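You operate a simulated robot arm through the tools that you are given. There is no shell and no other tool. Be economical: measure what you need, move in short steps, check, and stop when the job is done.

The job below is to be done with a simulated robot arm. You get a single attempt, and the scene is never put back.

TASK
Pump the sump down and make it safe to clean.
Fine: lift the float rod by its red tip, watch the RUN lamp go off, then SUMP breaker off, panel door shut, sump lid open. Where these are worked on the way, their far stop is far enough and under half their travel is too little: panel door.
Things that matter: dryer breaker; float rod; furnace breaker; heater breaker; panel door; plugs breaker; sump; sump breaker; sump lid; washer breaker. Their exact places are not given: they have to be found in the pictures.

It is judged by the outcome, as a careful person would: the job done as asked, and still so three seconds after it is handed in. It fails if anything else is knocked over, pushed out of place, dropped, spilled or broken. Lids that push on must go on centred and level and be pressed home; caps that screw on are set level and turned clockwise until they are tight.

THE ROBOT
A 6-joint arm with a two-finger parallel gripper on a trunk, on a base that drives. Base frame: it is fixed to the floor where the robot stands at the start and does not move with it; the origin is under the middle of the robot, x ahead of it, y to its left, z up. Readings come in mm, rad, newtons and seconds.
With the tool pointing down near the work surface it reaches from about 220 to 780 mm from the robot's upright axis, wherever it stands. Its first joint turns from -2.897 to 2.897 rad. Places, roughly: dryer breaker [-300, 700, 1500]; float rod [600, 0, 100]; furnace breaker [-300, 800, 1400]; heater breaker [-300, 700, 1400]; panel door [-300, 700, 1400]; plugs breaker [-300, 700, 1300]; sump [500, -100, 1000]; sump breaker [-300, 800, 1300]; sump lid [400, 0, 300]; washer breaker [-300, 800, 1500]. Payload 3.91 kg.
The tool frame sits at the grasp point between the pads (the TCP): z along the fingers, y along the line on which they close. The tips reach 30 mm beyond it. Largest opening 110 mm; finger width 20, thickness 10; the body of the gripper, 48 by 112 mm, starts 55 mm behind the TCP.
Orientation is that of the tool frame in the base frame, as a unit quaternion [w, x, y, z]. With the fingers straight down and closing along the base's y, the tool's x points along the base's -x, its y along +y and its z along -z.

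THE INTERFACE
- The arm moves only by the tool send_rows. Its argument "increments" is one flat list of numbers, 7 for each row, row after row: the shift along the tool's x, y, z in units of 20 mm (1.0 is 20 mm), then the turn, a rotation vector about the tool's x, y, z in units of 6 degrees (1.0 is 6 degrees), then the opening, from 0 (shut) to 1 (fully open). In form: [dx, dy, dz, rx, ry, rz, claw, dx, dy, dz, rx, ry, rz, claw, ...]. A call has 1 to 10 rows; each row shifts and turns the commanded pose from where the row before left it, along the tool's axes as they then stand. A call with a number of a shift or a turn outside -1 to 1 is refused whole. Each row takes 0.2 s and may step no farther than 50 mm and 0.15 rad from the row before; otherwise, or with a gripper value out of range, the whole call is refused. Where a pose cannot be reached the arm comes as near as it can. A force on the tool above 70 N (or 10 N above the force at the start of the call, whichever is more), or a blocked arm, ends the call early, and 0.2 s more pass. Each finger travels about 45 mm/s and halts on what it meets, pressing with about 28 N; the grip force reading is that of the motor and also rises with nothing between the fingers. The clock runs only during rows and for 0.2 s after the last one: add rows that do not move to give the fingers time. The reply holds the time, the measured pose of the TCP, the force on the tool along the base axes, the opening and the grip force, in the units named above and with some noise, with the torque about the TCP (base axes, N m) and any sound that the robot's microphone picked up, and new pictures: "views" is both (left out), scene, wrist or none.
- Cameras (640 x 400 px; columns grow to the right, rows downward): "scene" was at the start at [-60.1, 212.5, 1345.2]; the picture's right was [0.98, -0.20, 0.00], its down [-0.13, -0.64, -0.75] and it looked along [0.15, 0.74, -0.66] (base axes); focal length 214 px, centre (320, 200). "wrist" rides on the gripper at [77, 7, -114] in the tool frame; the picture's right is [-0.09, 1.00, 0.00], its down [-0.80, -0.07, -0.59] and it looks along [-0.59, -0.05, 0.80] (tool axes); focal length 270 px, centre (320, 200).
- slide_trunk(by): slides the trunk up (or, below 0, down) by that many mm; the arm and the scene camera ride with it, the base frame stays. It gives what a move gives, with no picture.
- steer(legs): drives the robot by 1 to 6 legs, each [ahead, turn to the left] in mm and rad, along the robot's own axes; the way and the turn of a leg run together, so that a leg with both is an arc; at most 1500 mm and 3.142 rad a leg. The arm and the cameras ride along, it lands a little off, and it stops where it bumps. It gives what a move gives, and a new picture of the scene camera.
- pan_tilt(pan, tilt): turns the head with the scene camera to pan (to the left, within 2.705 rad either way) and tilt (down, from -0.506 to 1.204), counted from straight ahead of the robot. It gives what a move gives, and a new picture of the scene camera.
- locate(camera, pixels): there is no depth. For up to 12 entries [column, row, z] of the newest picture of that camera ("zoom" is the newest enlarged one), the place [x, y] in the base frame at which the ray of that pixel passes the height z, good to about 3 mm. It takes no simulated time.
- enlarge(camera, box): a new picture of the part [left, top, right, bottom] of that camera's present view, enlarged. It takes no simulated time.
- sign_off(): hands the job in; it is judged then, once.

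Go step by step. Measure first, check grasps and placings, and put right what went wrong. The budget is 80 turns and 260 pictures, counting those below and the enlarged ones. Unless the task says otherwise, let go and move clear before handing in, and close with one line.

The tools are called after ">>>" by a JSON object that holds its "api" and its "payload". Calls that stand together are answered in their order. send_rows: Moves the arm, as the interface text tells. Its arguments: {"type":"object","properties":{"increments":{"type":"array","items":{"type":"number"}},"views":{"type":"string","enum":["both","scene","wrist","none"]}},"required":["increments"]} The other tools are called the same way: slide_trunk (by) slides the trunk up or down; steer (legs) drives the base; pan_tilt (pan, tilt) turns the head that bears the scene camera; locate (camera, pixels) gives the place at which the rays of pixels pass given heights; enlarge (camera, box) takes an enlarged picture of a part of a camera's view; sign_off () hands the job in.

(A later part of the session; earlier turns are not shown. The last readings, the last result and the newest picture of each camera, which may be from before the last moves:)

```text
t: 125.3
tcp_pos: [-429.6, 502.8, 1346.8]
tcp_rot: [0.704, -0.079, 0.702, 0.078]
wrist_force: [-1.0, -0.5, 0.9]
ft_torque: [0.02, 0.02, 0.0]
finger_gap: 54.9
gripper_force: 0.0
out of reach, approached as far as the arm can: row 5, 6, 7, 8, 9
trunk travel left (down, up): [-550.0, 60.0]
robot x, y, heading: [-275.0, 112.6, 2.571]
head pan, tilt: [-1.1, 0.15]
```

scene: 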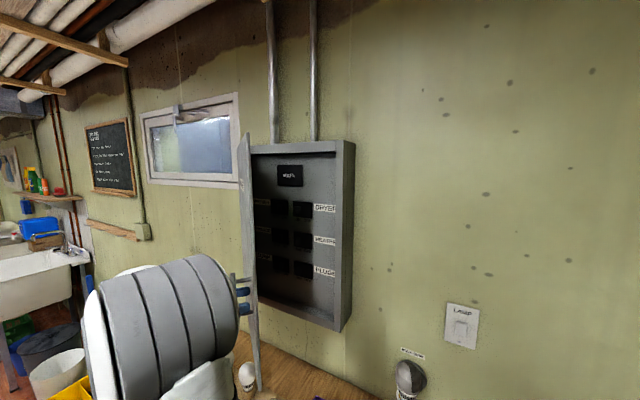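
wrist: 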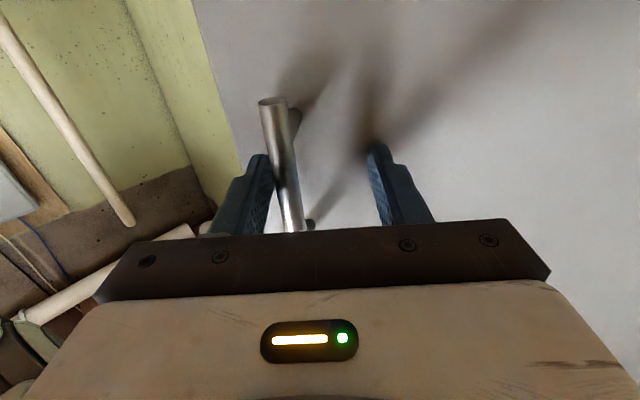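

Backing straight is out of reach in this orientation. I'll turn the tool gradually back toward the wall normal and see if the arm follows.

>>> {"api": "send_rows", "payload": {"increments": [0, 0, 0, -0.5, 0, 0, 0.8, 0, 0, 0, -0.5, 0, 0, 0.8, 0, 0, 0, -0.5, 0, 0, 0.8, 0, 0, 0, -0.5, 0, 0, 0.8], "views": "both"}}

```text
t: 126.3
tcp_pos: [-429.6, 501.3, 1346.0]
tcp_rot: [0.692, -0.153, 0.689, 0.152]
wrist_force: [-0.1, 0.0, -0.2]
ft_torque: [0.01, -0.03, 0.01]
finger_gap: 87.9
gripper_force: 0.1
trunk travel left (down, up): [-550.0, 60.0]
robot x, y, heading: [-277.0, 109.1, 2.574]
head pan, tilt: [-1.1, 0.15]
```

scene: 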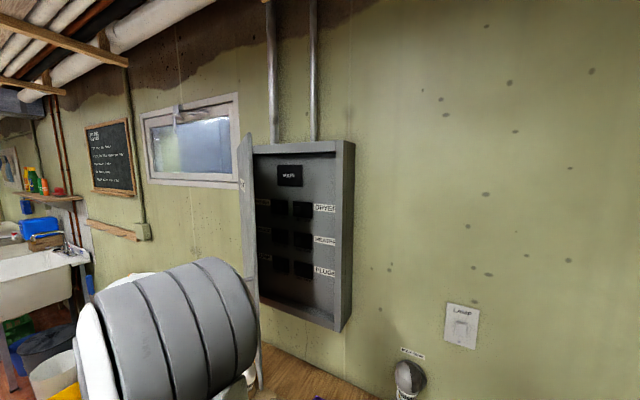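
wrist: 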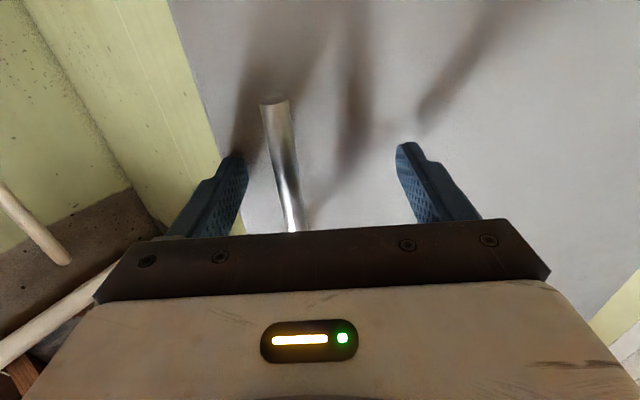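

The turn worked with no contact. Now back off.

>>> {"api": "send_rows", "payload": {"increments": [0, 0, -0.7, 0, 0, 0, 0.8, 0, 0, -0.7, -0.3, 0, 0, 0.8, 0, 0, -0.7, -0.3, 0, 0, 0.8, 0, 0, -0.7, -0.3, 0, 0, 0.8, 0, 0, -0.7, -0.3, 0, 0, 0.8], "views": "wrist"}}

```text
t: 127.5
tcp_pos: [-491.8, 468.6, 1346.9]
tcp_rot: [0.681, -0.196, 0.679, 0.194]
wrist_force: [-0.1, -0.4, 0.2]
ft_torque: [0.01, -0.03, 0.0]
finger_gap: 88.1
gripper_force: 0.1
trunk travel left (down, up): [-550.0, 60.0]
robot x, y, heading: [-274.9, 112.4, 2.574]
head pan, tilt: [-1.1, 0.15]
```

wrist: 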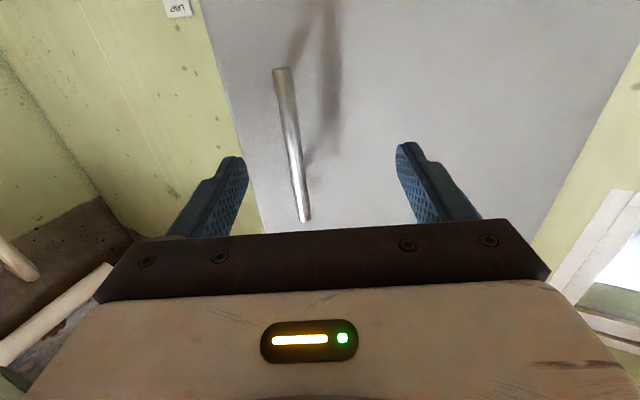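

The gripper is clear of the handle and the door is about 40° open. I'll re-grip the handle with this more forward-facing tool direction and swing it further. Locating the handle first.

>>> {"api": "locate", "payload": {"camera": "wrist", "pixels": [[305, 220, 1415], [305, 220, 1425], [281, 70, 1303], [281, 70, 1310]]}}

```text
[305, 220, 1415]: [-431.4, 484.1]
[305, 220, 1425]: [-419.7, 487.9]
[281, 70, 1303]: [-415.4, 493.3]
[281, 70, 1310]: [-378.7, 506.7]
```

>>> {"api": "send_rows", "payload": {"increments": [0, -0.55, 0.3, 0, 0, 0, 0.6, 0, -0.55, 0.3, 0, 0, 0, 0.6, 0, 0, 0.7, 0, 0, 0, 0.6, 0, 0, 0.7, 0, 0, 0, 0.6, 0, 0, 0.7, 0, 0, 0, 0.6, 0, 0, 0.6, 0, 0, 0, 0.6, 0, 0, 0, 0, 0, 0, 0.6], "views": "wrist"}}

```text
t: 129.1
tcp_pos: [-424.6, 485.7, 1347.2]
tcp_rot: [0.68, -0.196, 0.679, 0.194]
wrist_force: [-0.3, 0.5, -0.7]
ft_torque: [0.01, 0.02, -0.02]
finger_gap: 66.0
gripper_force: 0.1
trunk travel left (down, up): [-550.0, 60.0]
robot x, y, heading: [-271.3, 111.8, 2.572]
head pan, tilt: [-1.1, 0.15]
```

wrist: 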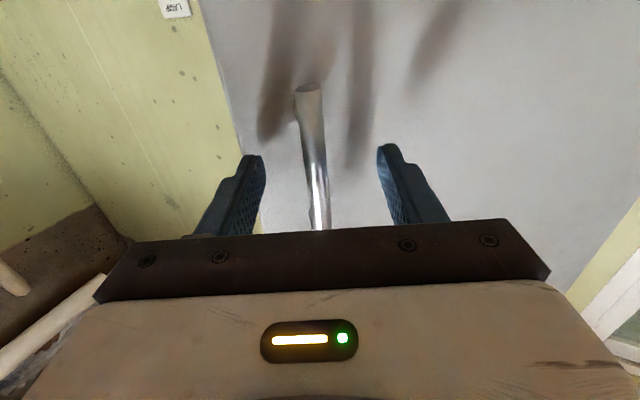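

Handle centred; close and pull along the arc without turning the tool (the round bar pivots in the grip).

>>> {"api": "send_rows", "payload": {"increments": [0, 0, 0, 0, 0, 0, 0, 0, 0, 0, 0, 0, 0, 0, 0, 0, 0, 0, 0, 0, 0, 0, 0, 0, 0, 0, 0, 0, 0, 0.326, -0.896, 0, 0, 0, 0, 0, 0.372, -0.877, 0, 0, 0, 0, 0, 0.418, -0.857, 0, 0, 0, 0, 0, 0.462, -0.834, 0, 0, 0, 0], "views": "scene"}}

```text
t: 130.9
tcp_pos: [-499.7, 473.9, 1346.9]
tcp_rot: [0.681, -0.195, 0.679, 0.195]
wrist_force: [0.2, -11.3, -11.8]
ft_torque: [1.11, 0.0, 0.09]
finger_gap: 11.5
gripper_force: 45.0
trunk travel left (down, up): [-550.0, 60.0]
robot x, y, heading: [-275.4, 110.0, 2.576]
head pan, tilt: [-1.1, 0.15]
```

scene: 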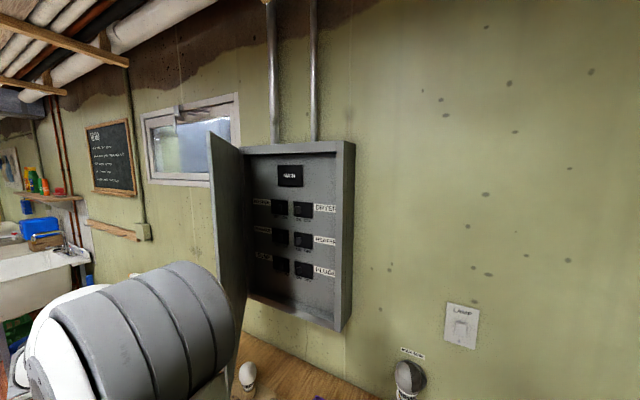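

Works well. Continuing the arc.

>>> {"api": "send_rows", "payload": {"increments": [0, 0.505, -0.808, 0, 0, 0, 0, 0, 0.547, -0.781, 0, 0, 0, 0, 0, 0.587, -0.751, 0, 0, 0, 0, 0, 0.625, -0.719, 0, 0, 0, 0, 0, 0.662, -0.686, 0, 0, 0, 0, 0, 0.697, -0.65, 0, 0, 0, 0], "views": "scene"}}

```text
t: 132.3
tcp_pos: [-606.5, 490.6, 1346.4]
tcp_rot: [0.68, -0.196, 0.678, 0.199]
wrist_force: [-11.7, -37.4, 23.1]
ft_torque: [-0.65, -0.7, -0.26]
finger_gap: 10.9
gripper_force: 45.3
out of reach, approached as far as the arm can: row 5, 6
trunk travel left (down, up): [-550.0, 60.0]
robot x, y, heading: [-277.8, 111.7, 2.575]
head pan, tilt: [-1.1, 0.15]
```

scene: 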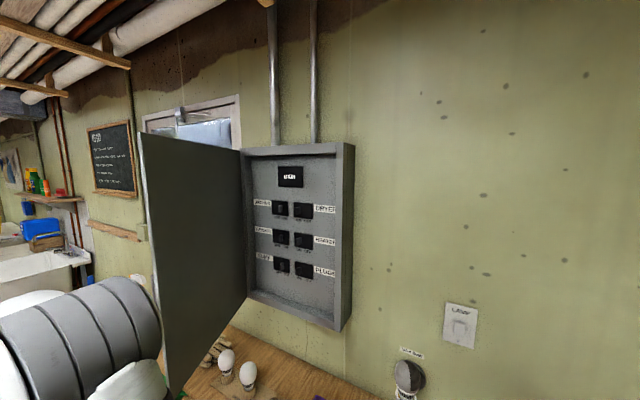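

The door is about 66° open and the breakers are visible. I'll release, turn the tool a bit toward the wall normal, and back off.

>>> {"api": "send_rows", "payload": {"increments": [0, 0, 0, 0, 0, 0, 0.5, 0, 0, 0, 0, 0, 0, 0.5, 0, 0, 0, 0, 0, 0, 0.5, 0, 0, -0.3, -0.3, 0, 0, 0.5, 0, 0, -0.3, -0.3, 0, 0, 0.5, 0, 0, -0.5, -0.3, 0, 0, 0.5, 0, 0, -0.7, -0.3, 0, 0, 0.5, 0, 0, -0.7, -0.3, 0, 0, 0.5, 0, 0, -0.7, 0, 0, 0, 0.5], "views": "both"}}

```text
t: 134.3
tcp_pos: [-656.3, 460.4, 1341.9]
tcp_rot: [0.663, -0.249, 0.661, 0.247]
wrist_force: [-0.6, -0.2, 0.0]
ft_torque: [0.0, 0.02, 0.01]
finger_gap: 55.1
gripper_force: 0.0
trunk travel left (down, up): [-550.0, 60.0]
robot x, y, heading: [-272.7, 114.8, 2.575]
head pan, tilt: [-1.1, 0.15]
```

scene: 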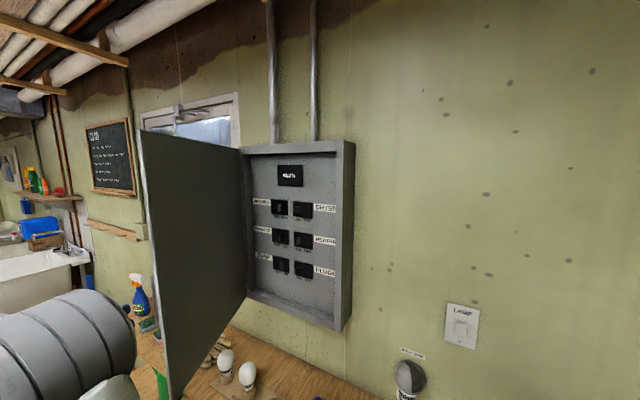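
wrist: 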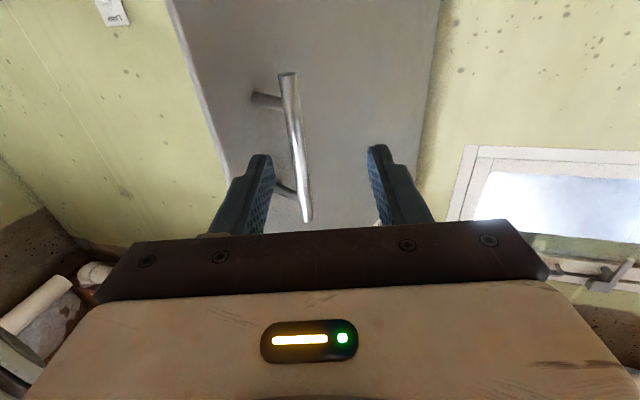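

Clear of the handle, and the door stays put. Zooming in on the breakers.

>>> {"api": "enlarge", "payload": {"camera": "scene", "box": [235, 150, 355, 300]}}

```text
2.67 times, centred on (295, 225) of scene
```

zoom: 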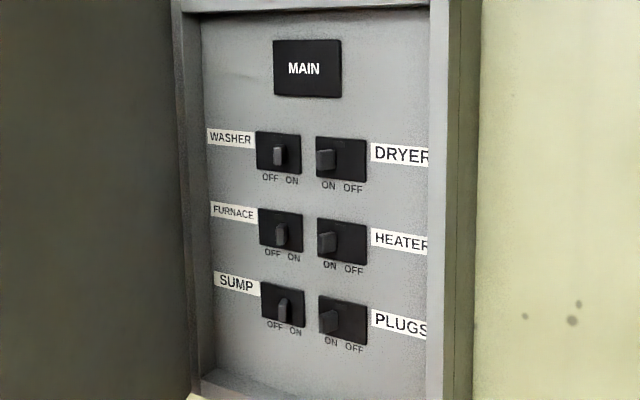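

SUMP is the bottom-left breaker; its lever is now at ON (right), OFF is to the left. I'll take a scene ray for it while repositioning the arm round the door's free edge.

>>> {"api": "locate", "payload": {"camera": "scene", "pixels": [[282, 265, 1260], [282, 265, 1290], [282, 265, 1320], [299, 270, 1290], [299, 270, 1320], [292, 212, 1400]]}}

>>> {"api": "send_rows", "payload": {"increments": [0, 0, -0.9, -0.3, 0, 0, 0.3, 0, 0, -0.9, -0.3, 0, 0, 0.3, 0, 0, -0.9, -0.4, 0, 0, 0, 0, 0, -0.9, -0.4, 0, 0, 0, 0, 0, -0.9, -0.4, 0, 0, 0, 0, -0.5, -0.2, -0.4, 0, 0, 0, 0, -1, 0, -0.4, 0, 0, 0, 0, -1, 0, 0, 0, 0, 0, 0, -1, 0, 0, 0, 0, 0], "views": "scene"}}

```text
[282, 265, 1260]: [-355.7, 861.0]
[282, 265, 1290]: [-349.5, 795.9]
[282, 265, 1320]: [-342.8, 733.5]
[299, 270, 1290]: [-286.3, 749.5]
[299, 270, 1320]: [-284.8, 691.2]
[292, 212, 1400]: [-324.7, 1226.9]
```

```text
t: 136.3
tcp_pos: [-664.7, 351.8, 1342.4]
tcp_rot: [0.623, -0.336, 0.622, 0.334]
wrist_force: [-0.2, 1.4, 0.3]
ft_torque: [0.04, 0.0, 0.03]
finger_gap: 0.0
gripper_force: 27.9
trunk travel left (down, up): [-550.0, 60.0]
robot x, y, heading: [-276.0, 111.2, 2.569]
head pan, tilt: [-1.1, 0.15]
```

scene: 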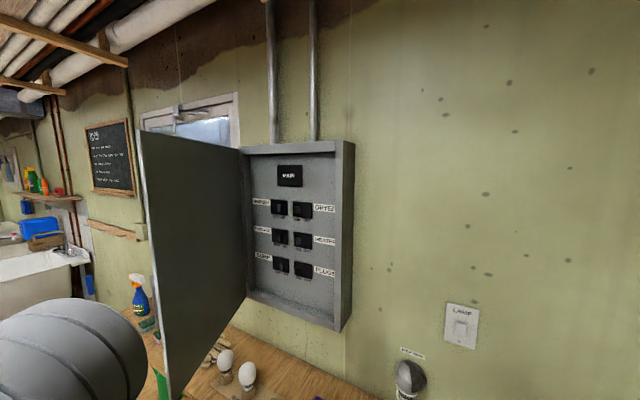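

I'm clear in front of the door edge. Next I'll slide right, then advance along the wall normal toward the breakers with the fingers closed.

>>> {"api": "send_rows", "payload": {"increments": [0.3, -0.95, 0, 0, 0, 0, 0, 0.3, -0.95, 0, 0, 0, 0, 0, 0.3, -0.95, 0, 0, 0, 0, 0, 0.3, -0.95, 0, 0, 0, 0, 0, 0.3, -0.95, 0, 0, 0, 0, 0, 0.3, -0.9, 0, 0, 0, 0, 0, 0, 0, 1, 0, 0, 0, 0, 0, 0, 1, 0, 0, 0, 0, 0, 0, 1, 0, 0, 0, 0, 0, 0, 1, 0, 0, 0, 0], "views": "wrist"}}

>>> {"api": "send_rows", "payload": {"increments": [0, 0, 1, 0, 0, 0, 0, 0, 0, 1, 0, 0, 0, 0, 0, 0, 1, 0, 0, 0, 0, 0, 0, 1, 0, 0, 0, 0, 0, 0, 1, 0, 0, 0, 0, 0, 0, 1, 0, 0, 0, 0, 0, 0, 1, 0, 0, 0, 0], "views": "both"}}

```text
t: 138.5
tcp_pos: [-523.9, 368.7, 1298.9]
tcp_rot: [0.623, -0.337, 0.622, 0.335]
wrist_force: [-0.1, 0.9, 0.4]
ft_torque: [-0.02, -0.05, -0.01]
finger_gap: 0.0
gripper_force: 28.1
out of reach, approached as far as the arm can: row 4, 5, 6
trunk travel left (down, up): [-550.0, 60.0]
robot x, y, heading: [-273.9, 114.5, 2.576]
head pan, tilt: [-1.1, 0.15]
```

wrist: 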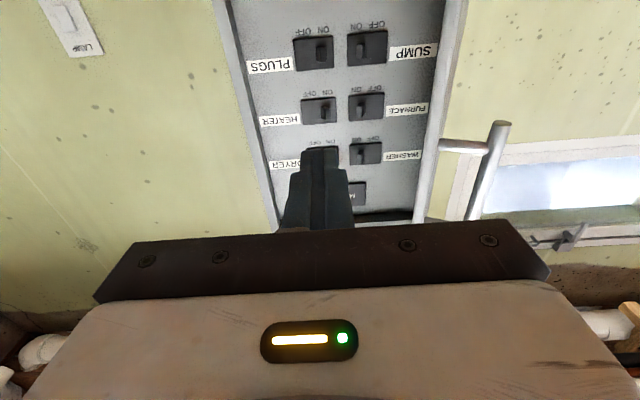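

```text
t: 140.1
tcp_pos: [-448.0, 486.4, 1300.4]
tcp_rot: [0.623, -0.336, 0.622, 0.334]
wrist_force: [0.9, 0.0, -0.2]
ft_torque: [0.04, -0.04, 0.01]
finger_gap: 0.1
gripper_force: 28.6
trunk travel left (down, up): [-550.0, 60.0]
robot x, y, heading: [-271.8, 112.3, 2.573]
head pan, tilt: [-1.1, 0.15]
```

scene: 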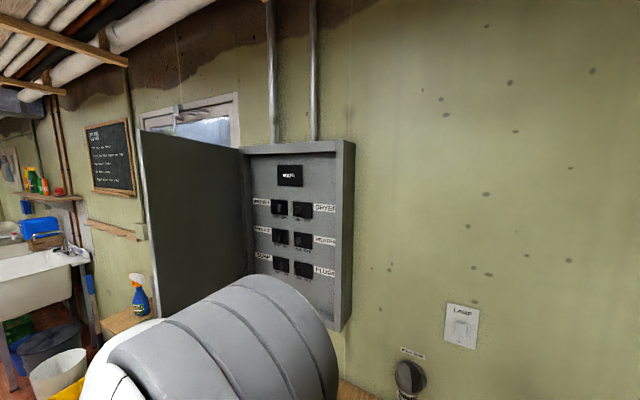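
wrist: 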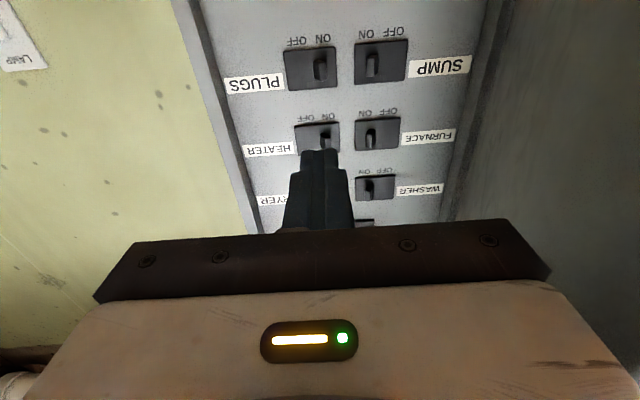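

The wrist view shows the SUMP lever at (371,65), inverted view: ON side at left, OFF to the image's right. Triangulating with the scene ray.

>>> {"api": "enlarge", "payload": {"camera": "wrist", "box": [260, 20, 500, 170]}}

>>> {"api": "locate", "payload": {"camera": "wrist", "pixels": [[371, 65, 1260], [371, 65, 1280], [371, 65, 1300], [321, 68, 1280], [330, 47, 1260], [381, 62, 1280]]}}

>>> {"api": "locate", "payload": {"camera": "scene", "pixels": [[282, 265, 1270], [282, 265, 1280], [282, 265, 1300]]}}

```text
2.67 times, centred on (380, 95) of wrist
```

zoom: 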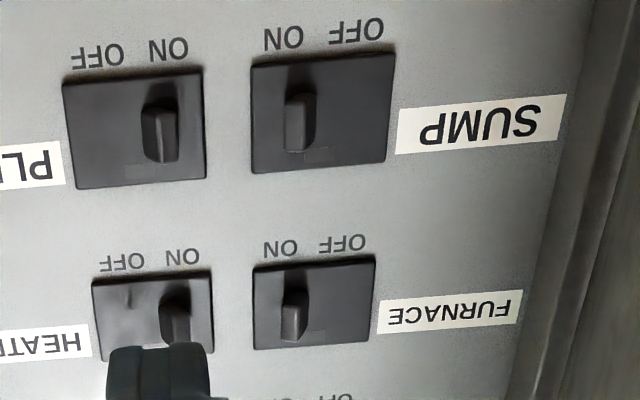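

```text
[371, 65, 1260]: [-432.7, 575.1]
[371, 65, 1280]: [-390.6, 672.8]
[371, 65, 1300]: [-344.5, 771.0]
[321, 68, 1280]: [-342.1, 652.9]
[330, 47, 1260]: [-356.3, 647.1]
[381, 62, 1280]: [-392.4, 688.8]
```

```text
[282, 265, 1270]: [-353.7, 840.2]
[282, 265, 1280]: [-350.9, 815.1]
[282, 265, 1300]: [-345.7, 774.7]
```

The SUMP lever is at (-345,772,1300), with PLUGS 68 mm to its right. I'll aim the closed fingertips between them, just right of the SUMP lever.

>>> {"api": "send_rows", "payload": {"increments": [0, 0.21, 1, 0, 0, 0, 0, 0, 0.21, 1, 0, 0, 0, 0, 0, 0.21, 1, 0, 0, 0, 0, 0, 0.21, 1, 0, 0, 0, 0, 0, 0.21, 1, 0, 0, 0, 0, 0, 0.21, 1, 0, 0, 0, 0, 0, 0.21, 1, 0, 0, 0, 0, 0, 0.21, 1, 0, 0, 0, 0, 0, 0.21, 1, 0, 0, 0, 0, 0, 0.21, 1, 0, 0, 0, 0], "views": "both"}}

```text
t: 142.3
tcp_pos: [-372.0, 676.7, 1299.1]
tcp_rot: [0.623, -0.337, 0.622, 0.335]
wrist_force: [-0.2, 0.3, -0.4]
ft_torque: [-0.01, 0.0, 0.0]
finger_gap: 0.0
gripper_force: 28.1
trunk travel left (down, up): [-550.0, 60.0]
robot x, y, heading: [-273.2, 114.0, 2.568]
head pan, tilt: [-1.1, 0.15]
```

scene: 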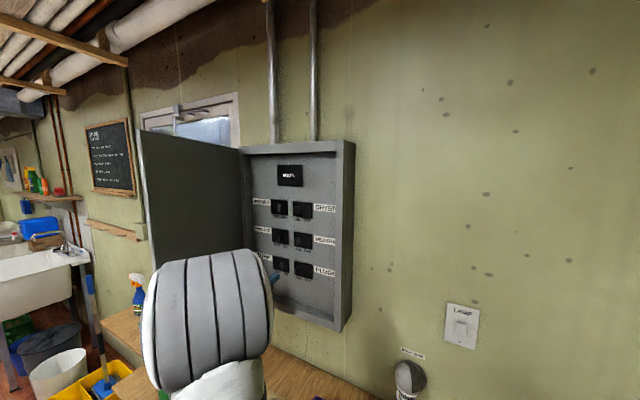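
wrist: 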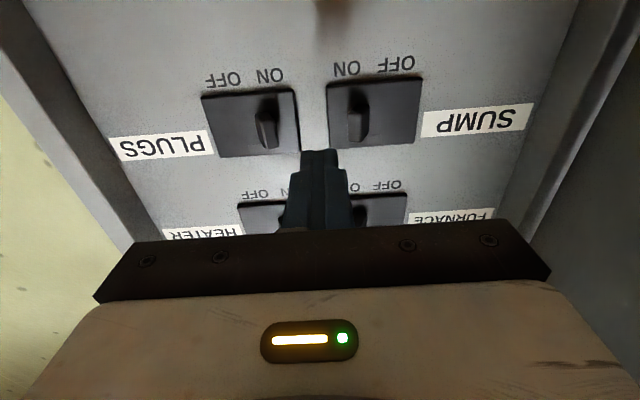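

The fingertips line up between the two levers (265 and 357). Advancing 50 mm.

>>> {"api": "send_rows", "payload": {"increments": [0, 0, 0.85, 0, 0, 0, 0, 0, 0, 0.85, 0, 0, 0, 0, 0, 0, 0.85, 0, 0, 0, 0], "views": "wrist"}}

```text
t: 143.1
tcp_pos: [-345.0, 718.3, 1300.6]
tcp_rot: [0.624, -0.336, 0.622, 0.334]
wrist_force: [-0.1, -0.2, 0.4]
ft_torque: [-0.01, -0.01, 0.02]
finger_gap: 0.0
gripper_force: 28.7
trunk travel left (down, up): [-550.0, 60.0]
robot x, y, heading: [-275.4, 112.7, 2.577]
head pan, tilt: [-1.1, 0.15]
```

wrist: 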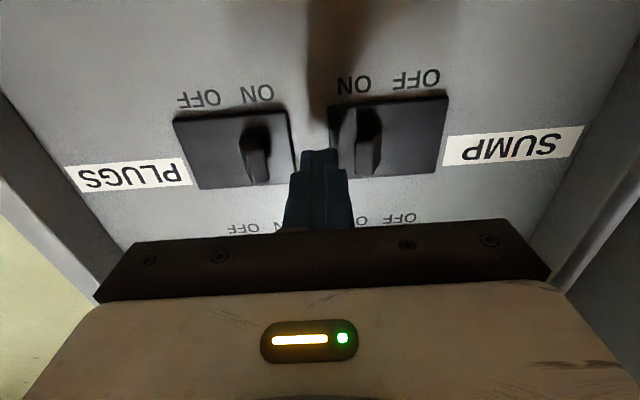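

>>> {"api": "send_rows", "payload": {"increments": [0, 0, 0.6, 0, 0, 0, 0, 0, 0, 0.5, 0, 0, 0, 0], "views": "wrist"}}

```text
t: 143.7
tcp_pos: [-336.5, 730.7, 1299.2]
tcp_rot: [0.623, -0.338, 0.621, 0.334]
wrist_force: [-16.8, -35.0, -13.2]
ft_torque: [-0.4, 0.13, 0.14]
finger_gap: 0.0
gripper_force: 28.3
trunk travel left (down, up): [-550.0, 60.0]
robot x, y, heading: [-277.1, 115.1, 2.573]
head pan, tilt: [-1.1, 0.15]
```

wrist: 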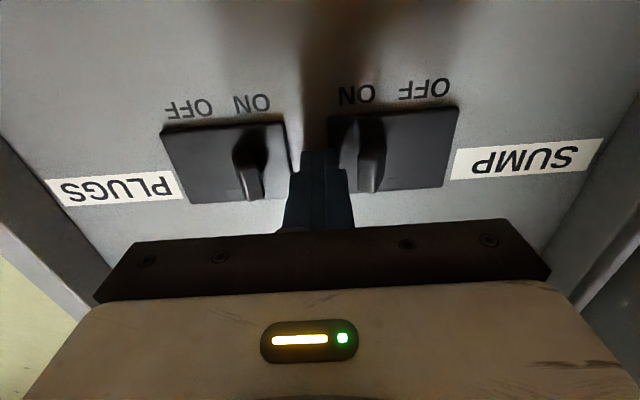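

The tip touches the breaker face. I'll back off 5 mm and push the lever left (+u) about 46 mm.

>>> {"api": "send_rows", "payload": {"increments": [0, 0, -0.3, 0, 0, 0, 0, 0, 0.5, 0, 0, 0, 0, 0, 0, 0.5, 0, 0, 0, 0, 0, 0, 0.5, 0, 0, 0, 0, 0, 0, 0.5, 0, 0, 0, 0, 0], "views": "wrist"}}

```text
t: 144.9
tcp_pos: [-365.8, 751.2, 1301.5]
tcp_rot: [0.624, -0.334, 0.623, 0.334]
wrist_force: [8.8, -14.6, -1.5]
ft_torque: [-0.14, 0.01, -0.38]
finger_gap: 0.2
gripper_force: 28.1
trunk travel left (down, up): [-550.0, 60.0]
robot x, y, heading: [-272.0, 112.5, 2.578]
head pan, tilt: [-1.1, 0.15]
```

wrist: 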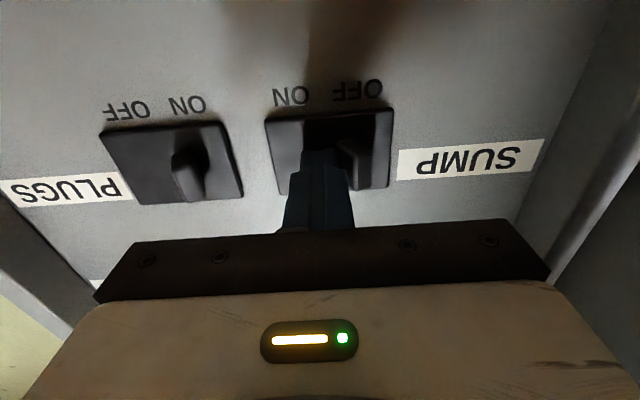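

The lever has moved toward OFF. A bit more to its stop.

>>> {"api": "send_rows", "payload": {"increments": [0, 0.3, 0, 0, 0, 0, 0, 0, 0.3, 0, 0, 0, 0, 0], "views": "wrist"}}

>>> {"api": "send_rows", "payload": {"increments": [0, -0.3, 0, 0, 0, 0, 0, 0, -0.3, -0.5, 0, 0, 0, 0, 0, 0, -1, 0, 0, 0, 0, 0, 0, -1, 0, 0, 0, 0, 0, 0, -1, 0, 0, 0, 0], "views": "both"}}

```text
t: 145.5
tcp_pos: [-366.6, 750.7, 1301.4]
tcp_rot: [0.623, -0.33, 0.627, 0.333]
wrist_force: [44.4, -51.5, -15.3]
ft_torque: [-0.33, 0.11, -1.77]
finger_gap: 0.1
gripper_force: 28.0
trunk travel left (down, up): [-550.0, 60.0]
robot x, y, heading: [-272.9, 110.1, 2.573]
head pan, tilt: [-1.1, 0.15]
```

wrist: 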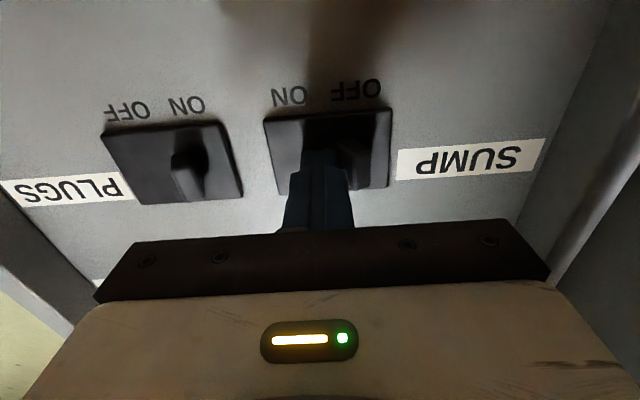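

```text
t: 146.7
tcp_pos: [-407.3, 694.8, 1298.4]
tcp_rot: [0.623, -0.336, 0.622, 0.335]
wrist_force: [0.8, 0.3, -0.2]
ft_torque: [-0.02, 0.03, -0.02]
finger_gap: 0.0
gripper_force: 28.5
trunk travel left (down, up): [-550.0, 60.0]
robot x, y, heading: [-275.8, 114.2, 2.575]
head pan, tilt: [-1.1, 0.15]
```

scene: 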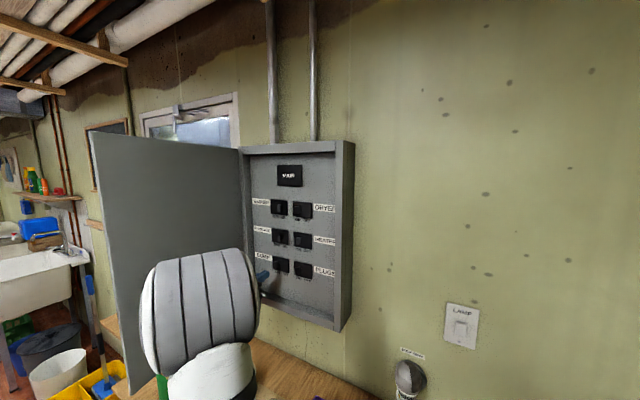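
wrist: 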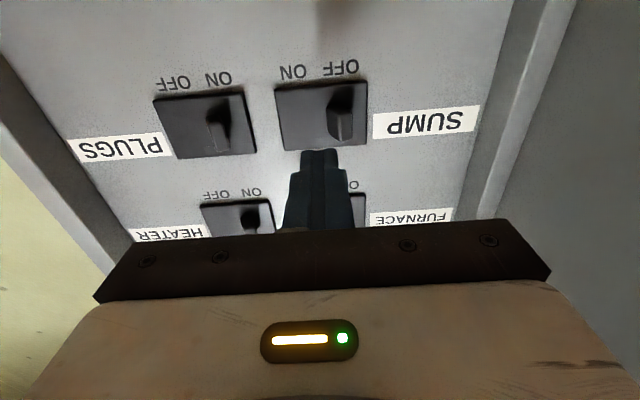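

The SUMP lever is now at OFF (lever at 343,115 next to OFF) with the others unchanged, and the wrist nudged the door wide open. I'll retract to go round the door and close it.

>>> {"api": "send_rows", "payload": {"increments": [0, -0.25, -1, 0, 0, 0, 0, 0, -0.25, -1, 0, 0, 0, 0, 0, -0.25, -1, 0, 0, 0, 0, 0, -0.25, -1, 0, 0, 0, 0, 0, -0.25, -1, 0, 0, 0, 0, 0, -0.25, -1, 0, 0, 0, 0, 0, -0.25, -1, 0, 0, 0, 0, 0, -0.25, -1, 0, 0, 0, 0, 0, 0, -1, 0, 0, 0, 0, 0, 0, -1, 0, 0, 0, 0], "views": "none"}}

>>> {"api": "send_rows", "payload": {"increments": [0, 0, -1, 0, 0, 0, 0, 0, 0, -1, 0, 0, 0, 0, 0, 0, -1, 0, 0, 0, 0, 0, 0, -1, 0, 0, 0, 0, 0, 0, -1, 0, 0, 0, 0, 0, 0, -1, 0, 0, 0, 0, 0, 0, -1, 0, 0, 0, 0, 0, 0, -1, 0, 0, 0, 0, 0, 0, -1, 0, 0, 0, 0, 0, 0, -1, 0, 0, 0, 0], "views": "both"}}

```text
t: 148.9
tcp_pos: [-484.4, 505.2, 1298.9]
tcp_rot: [0.624, -0.335, 0.622, 0.334]
wrist_force: [0.7, -0.3, -0.6]
ft_torque: [0.02, 0.0, 0.01]
finger_gap: 0.4
gripper_force: 28.0
trunk travel left (down, up): [-550.0, 60.0]
robot x, y, heading: [-273.3, 111.1, 2.573]
head pan, tilt: [-1.1, 0.15]
```

```text
t: 151.1
tcp_pos: [-595.6, 339.7, 1297.9]
tcp_rot: [0.624, -0.336, 0.622, 0.334]
wrist_force: [0.2, -0.2, -0.2]
ft_torque: [0.02, -0.01, -0.01]
finger_gap: 0.0
gripper_force: 27.6
trunk travel left (down, up): [-550.0, 60.0]
robot x, y, heading: [-274.7, 111.9, 2.583]
head pan, tilt: [-1.1, 0.15]
```

scene: 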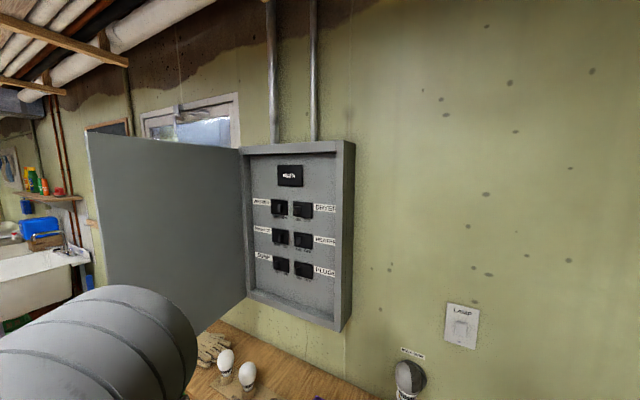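
wrist: 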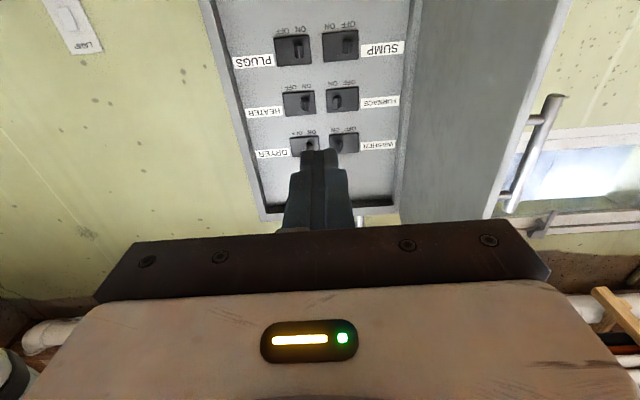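

>>> {"api": "locate", "payload": {"camera": "wrist", "pixels": [[556, 98, 1303], [510, 205, 1418]]}}

>>> {"api": "locate", "payload": {"camera": "scene", "pixels": [[88, 135, 1560], [88, 135, 1575], [240, 150, 1560], [240, 150, 1575], [246, 297, 1140]]}}

```text
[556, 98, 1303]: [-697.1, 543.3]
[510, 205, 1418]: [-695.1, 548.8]
```

```text
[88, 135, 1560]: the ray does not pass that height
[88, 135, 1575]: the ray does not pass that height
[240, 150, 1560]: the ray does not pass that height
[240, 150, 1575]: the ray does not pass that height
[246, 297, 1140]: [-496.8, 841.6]
```

The handle is at (-696,546), so the door is about 83° open. I'll go round its free edge, below the handle at z≈1215, to its outer side.

>>> {"api": "send_rows", "payload": {"increments": [0.4, 0.3, -1, 0, 0, 0, 0, 0.4, 1, 0, 0, 0, 0, 0, 0.4, 1, 0, 0, 0, 0, 0, 0.4, 1, 0, 0, 0, 0, 0, 0.4, 1, 0, 0, 0, 0, 0, 0.4, 1, 0, 0, 0, 0, 0, 0.4, 1, 0, 0, 0, 0, 0, 0.4, 1, 0, 0, 0, 0, 0, 0.4, 1, 0, 0, 0, 0, 0, 0.4, 1, 0, 0, 0, 0, 0], "views": "none"}}

>>> {"api": "send_rows", "payload": {"increments": [0, 1, 0, 0, 0, 0, 0, 0, 1, 0, 0, 0, 0, 0], "views": "both"}}

```text
t: 153.3
tcp_pos: [-761.1, 426.5, 1217.7]
tcp_rot: [0.623, -0.337, 0.622, 0.335]
wrist_force: [-0.5, 0.4, -0.2]
ft_torque: [0.0, -0.02, -0.03]
finger_gap: 0.0
gripper_force: 28.0
trunk travel left (down, up): [-550.0, 60.0]
robot x, y, heading: [-274.4, 113.2, 2.576]
head pan, tilt: [-1.1, 0.15]
```

```text
t: 153.9
tcp_pos: [-794.5, 446.4, 1219.8]
tcp_rot: [0.623, -0.337, 0.622, 0.335]
wrist_force: [0.1, -1.2, -0.6]
ft_torque: [-0.01, -0.02, -0.01]
finger_gap: 0.3
gripper_force: 28.0
trunk travel left (down, up): [-550.0, 60.0]
robot x, y, heading: [-274.1, 109.6, 2.574]
head pan, tilt: [-1.1, 0.15]
```

scene: 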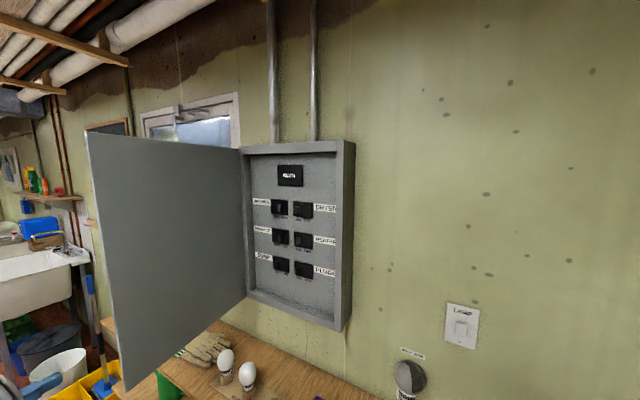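
wrist: 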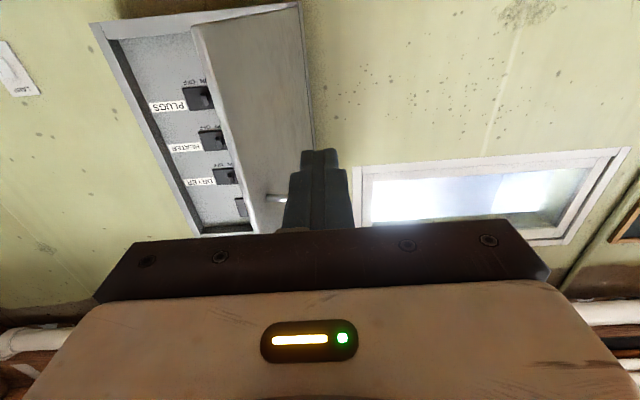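

On the outer side now. Moving in beside the door face, then sweeping it closed.

>>> {"api": "send_rows", "payload": {"increments": [0, 0, 0.93, 0, 0, 0, 0, 0, 0, 0.93, 0, 0, 0, 0, 0, 0, 0.93, 0, 0, 0, 0, 0, 0, 0.93, 0, 0, 0, 0, 0, 0, 0.93, 0, 0, 0, 0, 0, 0, 0.93, 0, 0, 0, 0, 0, 0, 0.93, 0, 0, 0, 0, 0, -0.8, 0, 0, 0, 0, 0, 0, -0.8, 0, 0, 0, 0, 0], "views": "both"}}

```text
t: 155.9
tcp_pos: [-695.5, 537.2, 1219.0]
tcp_rot: [0.623, -0.336, 0.622, 0.335]
wrist_force: [-0.1, 0.9, -0.7]
ft_torque: [0.0, -0.01, 0.0]
finger_gap: 0.2
gripper_force: 28.1
trunk travel left (down, up): [-550.0, 60.0]
robot x, y, heading: [-275.2, 114.1, 2.575]
head pan, tilt: [-1.1, 0.15]
```

scene: 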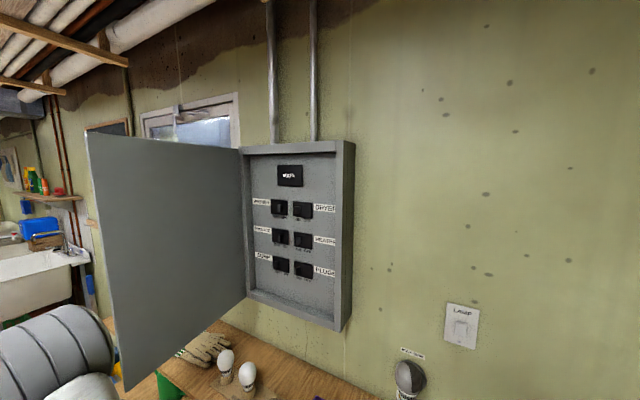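
wrist: 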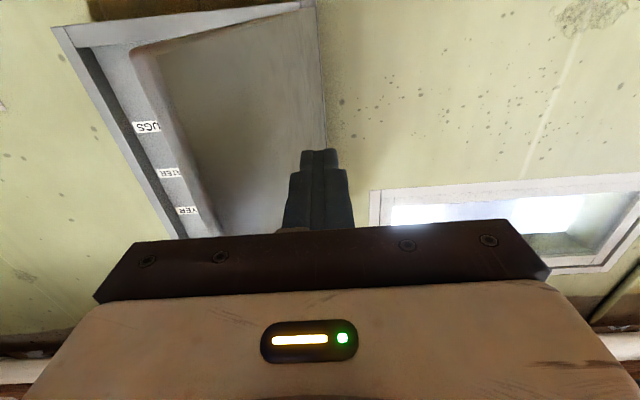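

>>> {"api": "send_rows", "payload": {"increments": [0, -0.9, 0.1, 0, 0, 0, 0, 0, -0.849, 0.119, 0, 0, 0, 0, 0, -0.841, 0.164, 0, 0, 0, 0, 0, -0.832, 0.207, 0, 0, 0, 0, 0, -0.82, 0.251, 0, 0, 0, 0, 0, -0.805, 0.293, 0, 0, 0, 0, 0, -0.789, 0.335, 0, 0, 0, 0, 0, -0.77, 0.376, 0, 0, 0, 0], "views": "both"}}

```text
t: 157.7
tcp_pos: [-564.3, 496.8, 1218.5]
tcp_rot: [0.623, -0.336, 0.622, 0.335]
wrist_force: [-0.3, -0.4, 0.7]
ft_torque: [-0.01, 0.03, 0.01]
finger_gap: 0.0
gripper_force: 28.0
trunk travel left (down, up): [-550.0, 60.0]
robot x, y, heading: [-277.6, 112.0, 2.577]
head pan, tilt: [-1.1, 0.15]
```

scene: 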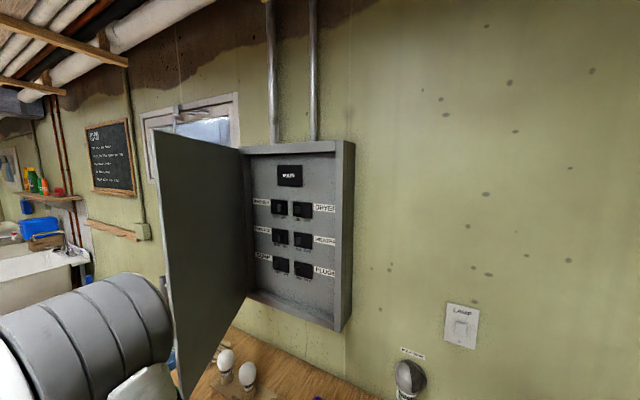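
wrist: 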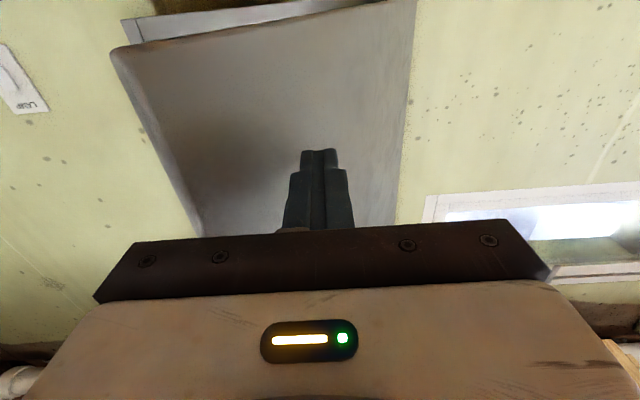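

The door is closing as pushed. Continuing.

>>> {"api": "send_rows", "payload": {"increments": [0, -0.75, 0.415, 0, 0, 0, 0, 0, -0.727, 0.454, 0, 0, 0, 0, 0, -0.702, 0.492, 0, 0, 0, 0, 0, -0.675, 0.528, 0, 0, 0, 0, 0, -0.647, 0.562, 0, 0, 0, 0, 0, -0.616, 0.595, 0, 0, 0, 0, 0, -0.584, 0.627, 0, 0, 0, 0, 0, -0.551, 0.656, 0, 0, 0, 0, 0, -0.516, 0.684, 0, 0, 0, 0, 0, -0.479, 0.71, 0, 0, 0, 0], "views": "scene"}}

>>> {"api": "send_rows", "payload": {"increments": [0, -0.441, 0.735, 0, 0, 0, 0, 0, -0.402, 0.757, 0, 0, 0, 0, 0, -0.362, 0.777, 0, 0, 0, 0, 0, -0.321, 0.795, 0, 0, 0, 0, 0, -0.279, 0.81, 0, 0, 0, 0, 0, -0.236, 0.824, 0, 0, 0, 0], "views": "both"}}

```text
t: 159.9
tcp_pos: [-396.9, 523.2, 1220.1]
tcp_rot: [0.624, -0.335, 0.623, 0.333]
wrist_force: [0.2, -0.4, -0.6]
ft_torque: [0.0, 0.0, 0.02]
finger_gap: 0.0
gripper_force: 27.8
trunk travel left (down, up): [-550.0, 60.0]
robot x, y, heading: [-274.4, 114.6, 2.575]
head pan, tilt: [-1.1, 0.15]
```

scene: 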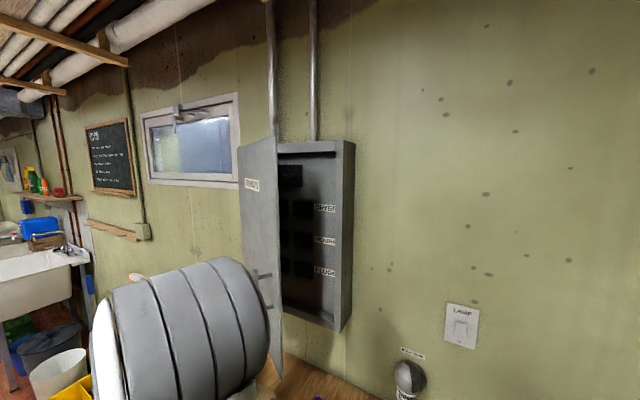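

```text
t: 161.3
tcp_pos: [-316.9, 585.3, 1220.5]
tcp_rot: [0.623, -0.337, 0.622, 0.335]
wrist_force: [-0.5, 0.4, -0.2]
ft_torque: [0.0, 0.03, -0.03]
finger_gap: 0.1
gripper_force: 28.2
out of reach, approached as far as the arm can: row 1, 3
trunk travel left (down, up): [-550.0, 60.0]
robot x, y, heading: [-276.7, 116.4, 2.573]
head pan, tilt: [-1.1, 0.15]
```

scene: 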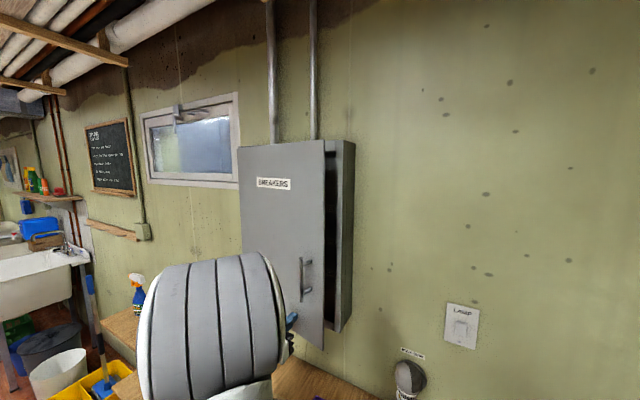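
wrist: 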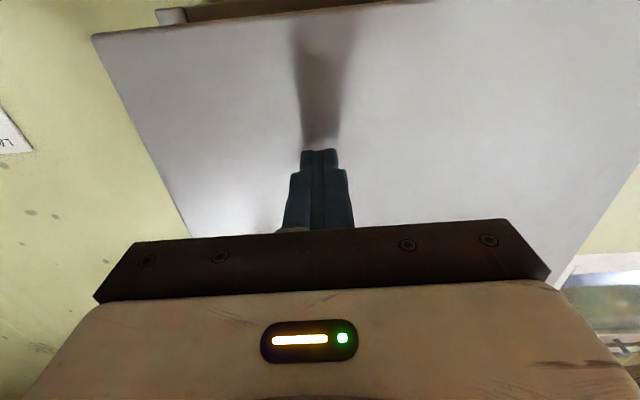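

Nearly shut (~12°). Pushing straight in to the stop.

>>> {"api": "send_rows", "payload": {"increments": [0, -0.15, 0.85, 0, 0, 0, 0, 0, -0.1, 0.85, 0, 0, 0, 0, 0, 0, 0.85, 0, 0, 0, 0, 0, 0, 0.7, 0, 0, 0, 0, 0, 0, 0.5, 0, 0, 0, 0, 0, 0, 0.4, 0, 0, 0, 0], "views": "both"}}

```text
t: 162.7
tcp_pos: [-271.8, 644.3, 1222.4]
tcp_rot: [0.623, -0.338, 0.621, 0.335]
wrist_force: [-30.7, -51.2, -11.5]
ft_torque: [-0.06, 0.75, -0.11]
finger_gap: 0.1
gripper_force: 28.3
trunk travel left (down, up): [-550.0, 60.0]
robot x, y, heading: [-275.6, 116.2, 2.573]
head pan, tilt: [-1.1, 0.15]
```

scene: 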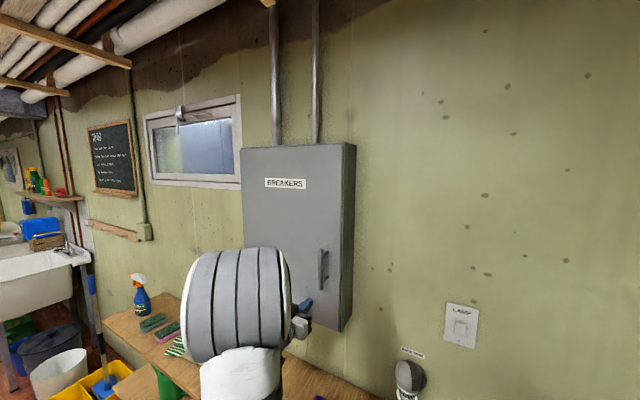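
wrist: 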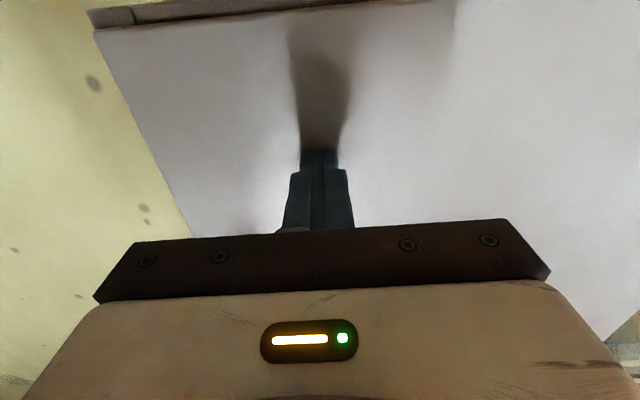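

The door is shut (60 N against its stop). I'll retract and return the tool to pointing down.

>>> {"api": "send_rows", "payload": {"increments": [0, 0, -1, 0, 0, 0, 0, 0, 0, -1, 0, 0, 0, 0, 0, 0.4, -1, 0, 0, 0, 0, 0, 0.4, -1, 0, 0, 0, 0, 0, 0.4, -1, 0, 0, 0, 0, 0, 0.4, -1, 0, 0, 0, 0, 0, 0.4, -1, 0, 0, 0, 0, 0, 0.4, -1, 0, 0, 0, 0, 0, 0.4, -1, 0, 0, 0, 0, 0, 0.4, -1, 0, 0, 0, 0], "views": "none"}}

>>> {"api": "send_rows", "payload": {"increments": [0, 0, -1, 0, 0, 0, 0, 0, 0, -1, 0, 0, 0, 0, 0, 0, -1, 0, 0, 0, 0, 0, 0, -1, 0, 0, 0, 0, 0, 0, -1, 0, 0, 0, 0, 0, 0, -1, 0, 0, 0, 0, 0, 0, -1, 0, 0, 0, 0, 0, 0, -1, 0, 0, 0, 0, 0, 0, -1, 0, 0, 0, 0, 0, 0, -1, 0, 0, 0, 0], "views": "scene"}}

>>> {"api": "send_rows", "payload": {"increments": [0, 0, 0, 0, 1, 0, 0, 0, 0, 0, 0, 1, 0, 0, 0, 0, 0, 0, 1, 0, 0, 0, 0, 0, 0, 1, 0, 0, 0, 0, 0, 0, 1, 0, 0, 0, 0, 0, 0, 1, 0, 0, 0, 0, 0, 0, 1, 0, 0, 0, 0, 0, 0, 1, 0, 0, 0, 0, 0, 0, 1, 0, 0, 0, 0, 0, 0, 1, 0, 0], "views": "none"}}

>>> {"api": "send_rows", "payload": {"increments": [0, 0, 0, 0, 1, 0, 0, 0, 0, 0, 0, 1, 0, 0, 0, 0, 0, 0, 1, 0, 0, 0, 0, 0, 0, 1, 0, 0, 0, 0, 0, 0, 1, 0, 0], "views": "both"}}

```text
t: 164.9
tcp_pos: [-431.1, 519.3, 1222.2]
tcp_rot: [0.623, -0.336, 0.622, 0.334]
wrist_force: [0.5, 0.8, -0.1]
ft_torque: [0.01, -0.01, 0.02]
finger_gap: 0.2
gripper_force: 27.9
trunk travel left (down, up): [-550.0, 60.0]
robot x, y, heading: [-274.4, 112.7, 2.575]
head pan, tilt: [-1.1, 0.15]
```

```text
t: 167.1
tcp_pos: [-541.5, 353.0, 1223.2]
tcp_rot: [0.623, -0.337, 0.622, 0.335]
wrist_force: [-0.5, -0.1, 0.0]
ft_torque: [-0.01, -0.05, 0.0]
finger_gap: 0.0
gripper_force: 27.7
trunk travel left (down, up): [-550.0, 60.0]
robot x, y, heading: [-276.8, 113.8, 2.574]
head pan, tilt: [-1.1, 0.15]
```

scene: 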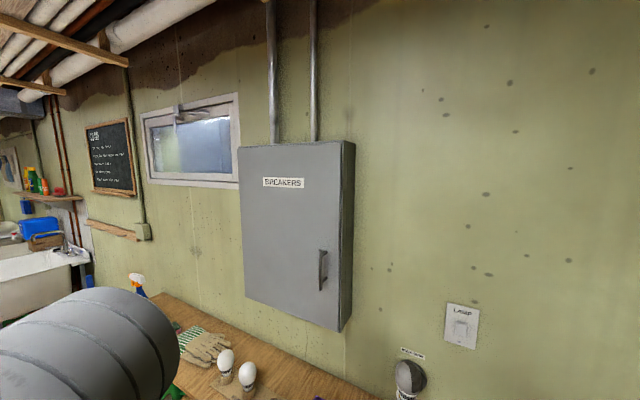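

```text
t: 169.3
tcp_pos: [-541.2, 352.9, 1222.3]
tcp_rot: [0.228, -0.458, 0.851, 0.121]
wrist_force: [0.4, 0.3, 0.4]
ft_torque: [-0.02, 0.01, -0.01]
finger_gap: 0.0
gripper_force: 27.9
trunk travel left (down, up): [-550.0, 60.0]
robot x, y, heading: [-276.6, 112.5, 2.574]
head pan, tilt: [-1.1, 0.15]
```

```text
t: 170.5
tcp_pos: [-541.5, 352.7, 1223.2]
tcp_rot: [0.0, -0.475, 0.88, -0.001]
wrist_force: [0.8, 0.3, -0.2]
ft_torque: [-0.01, 0.0, 0.01]
finger_gap: 0.0
gripper_force: 28.2
trunk travel left (down, up): [-550.0, 60.0]
robot x, y, heading: [-276.4, 111.9, 2.57]
head pan, tilt: [-1.1, 0.15]
```

scene: 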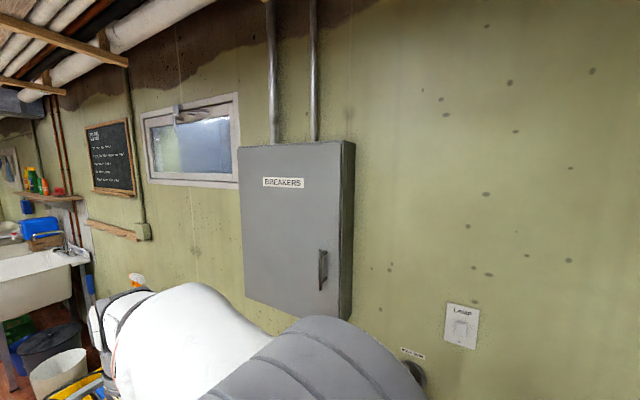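
wrist: 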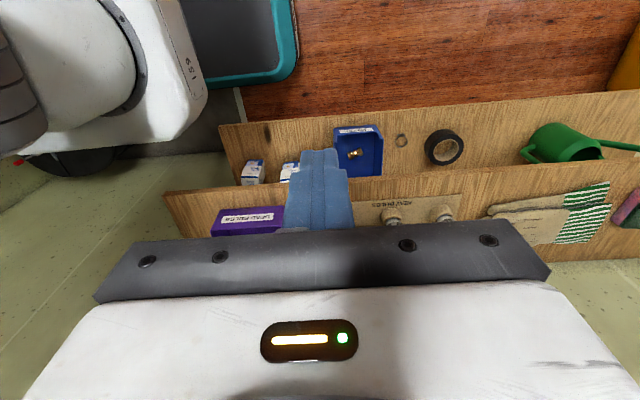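

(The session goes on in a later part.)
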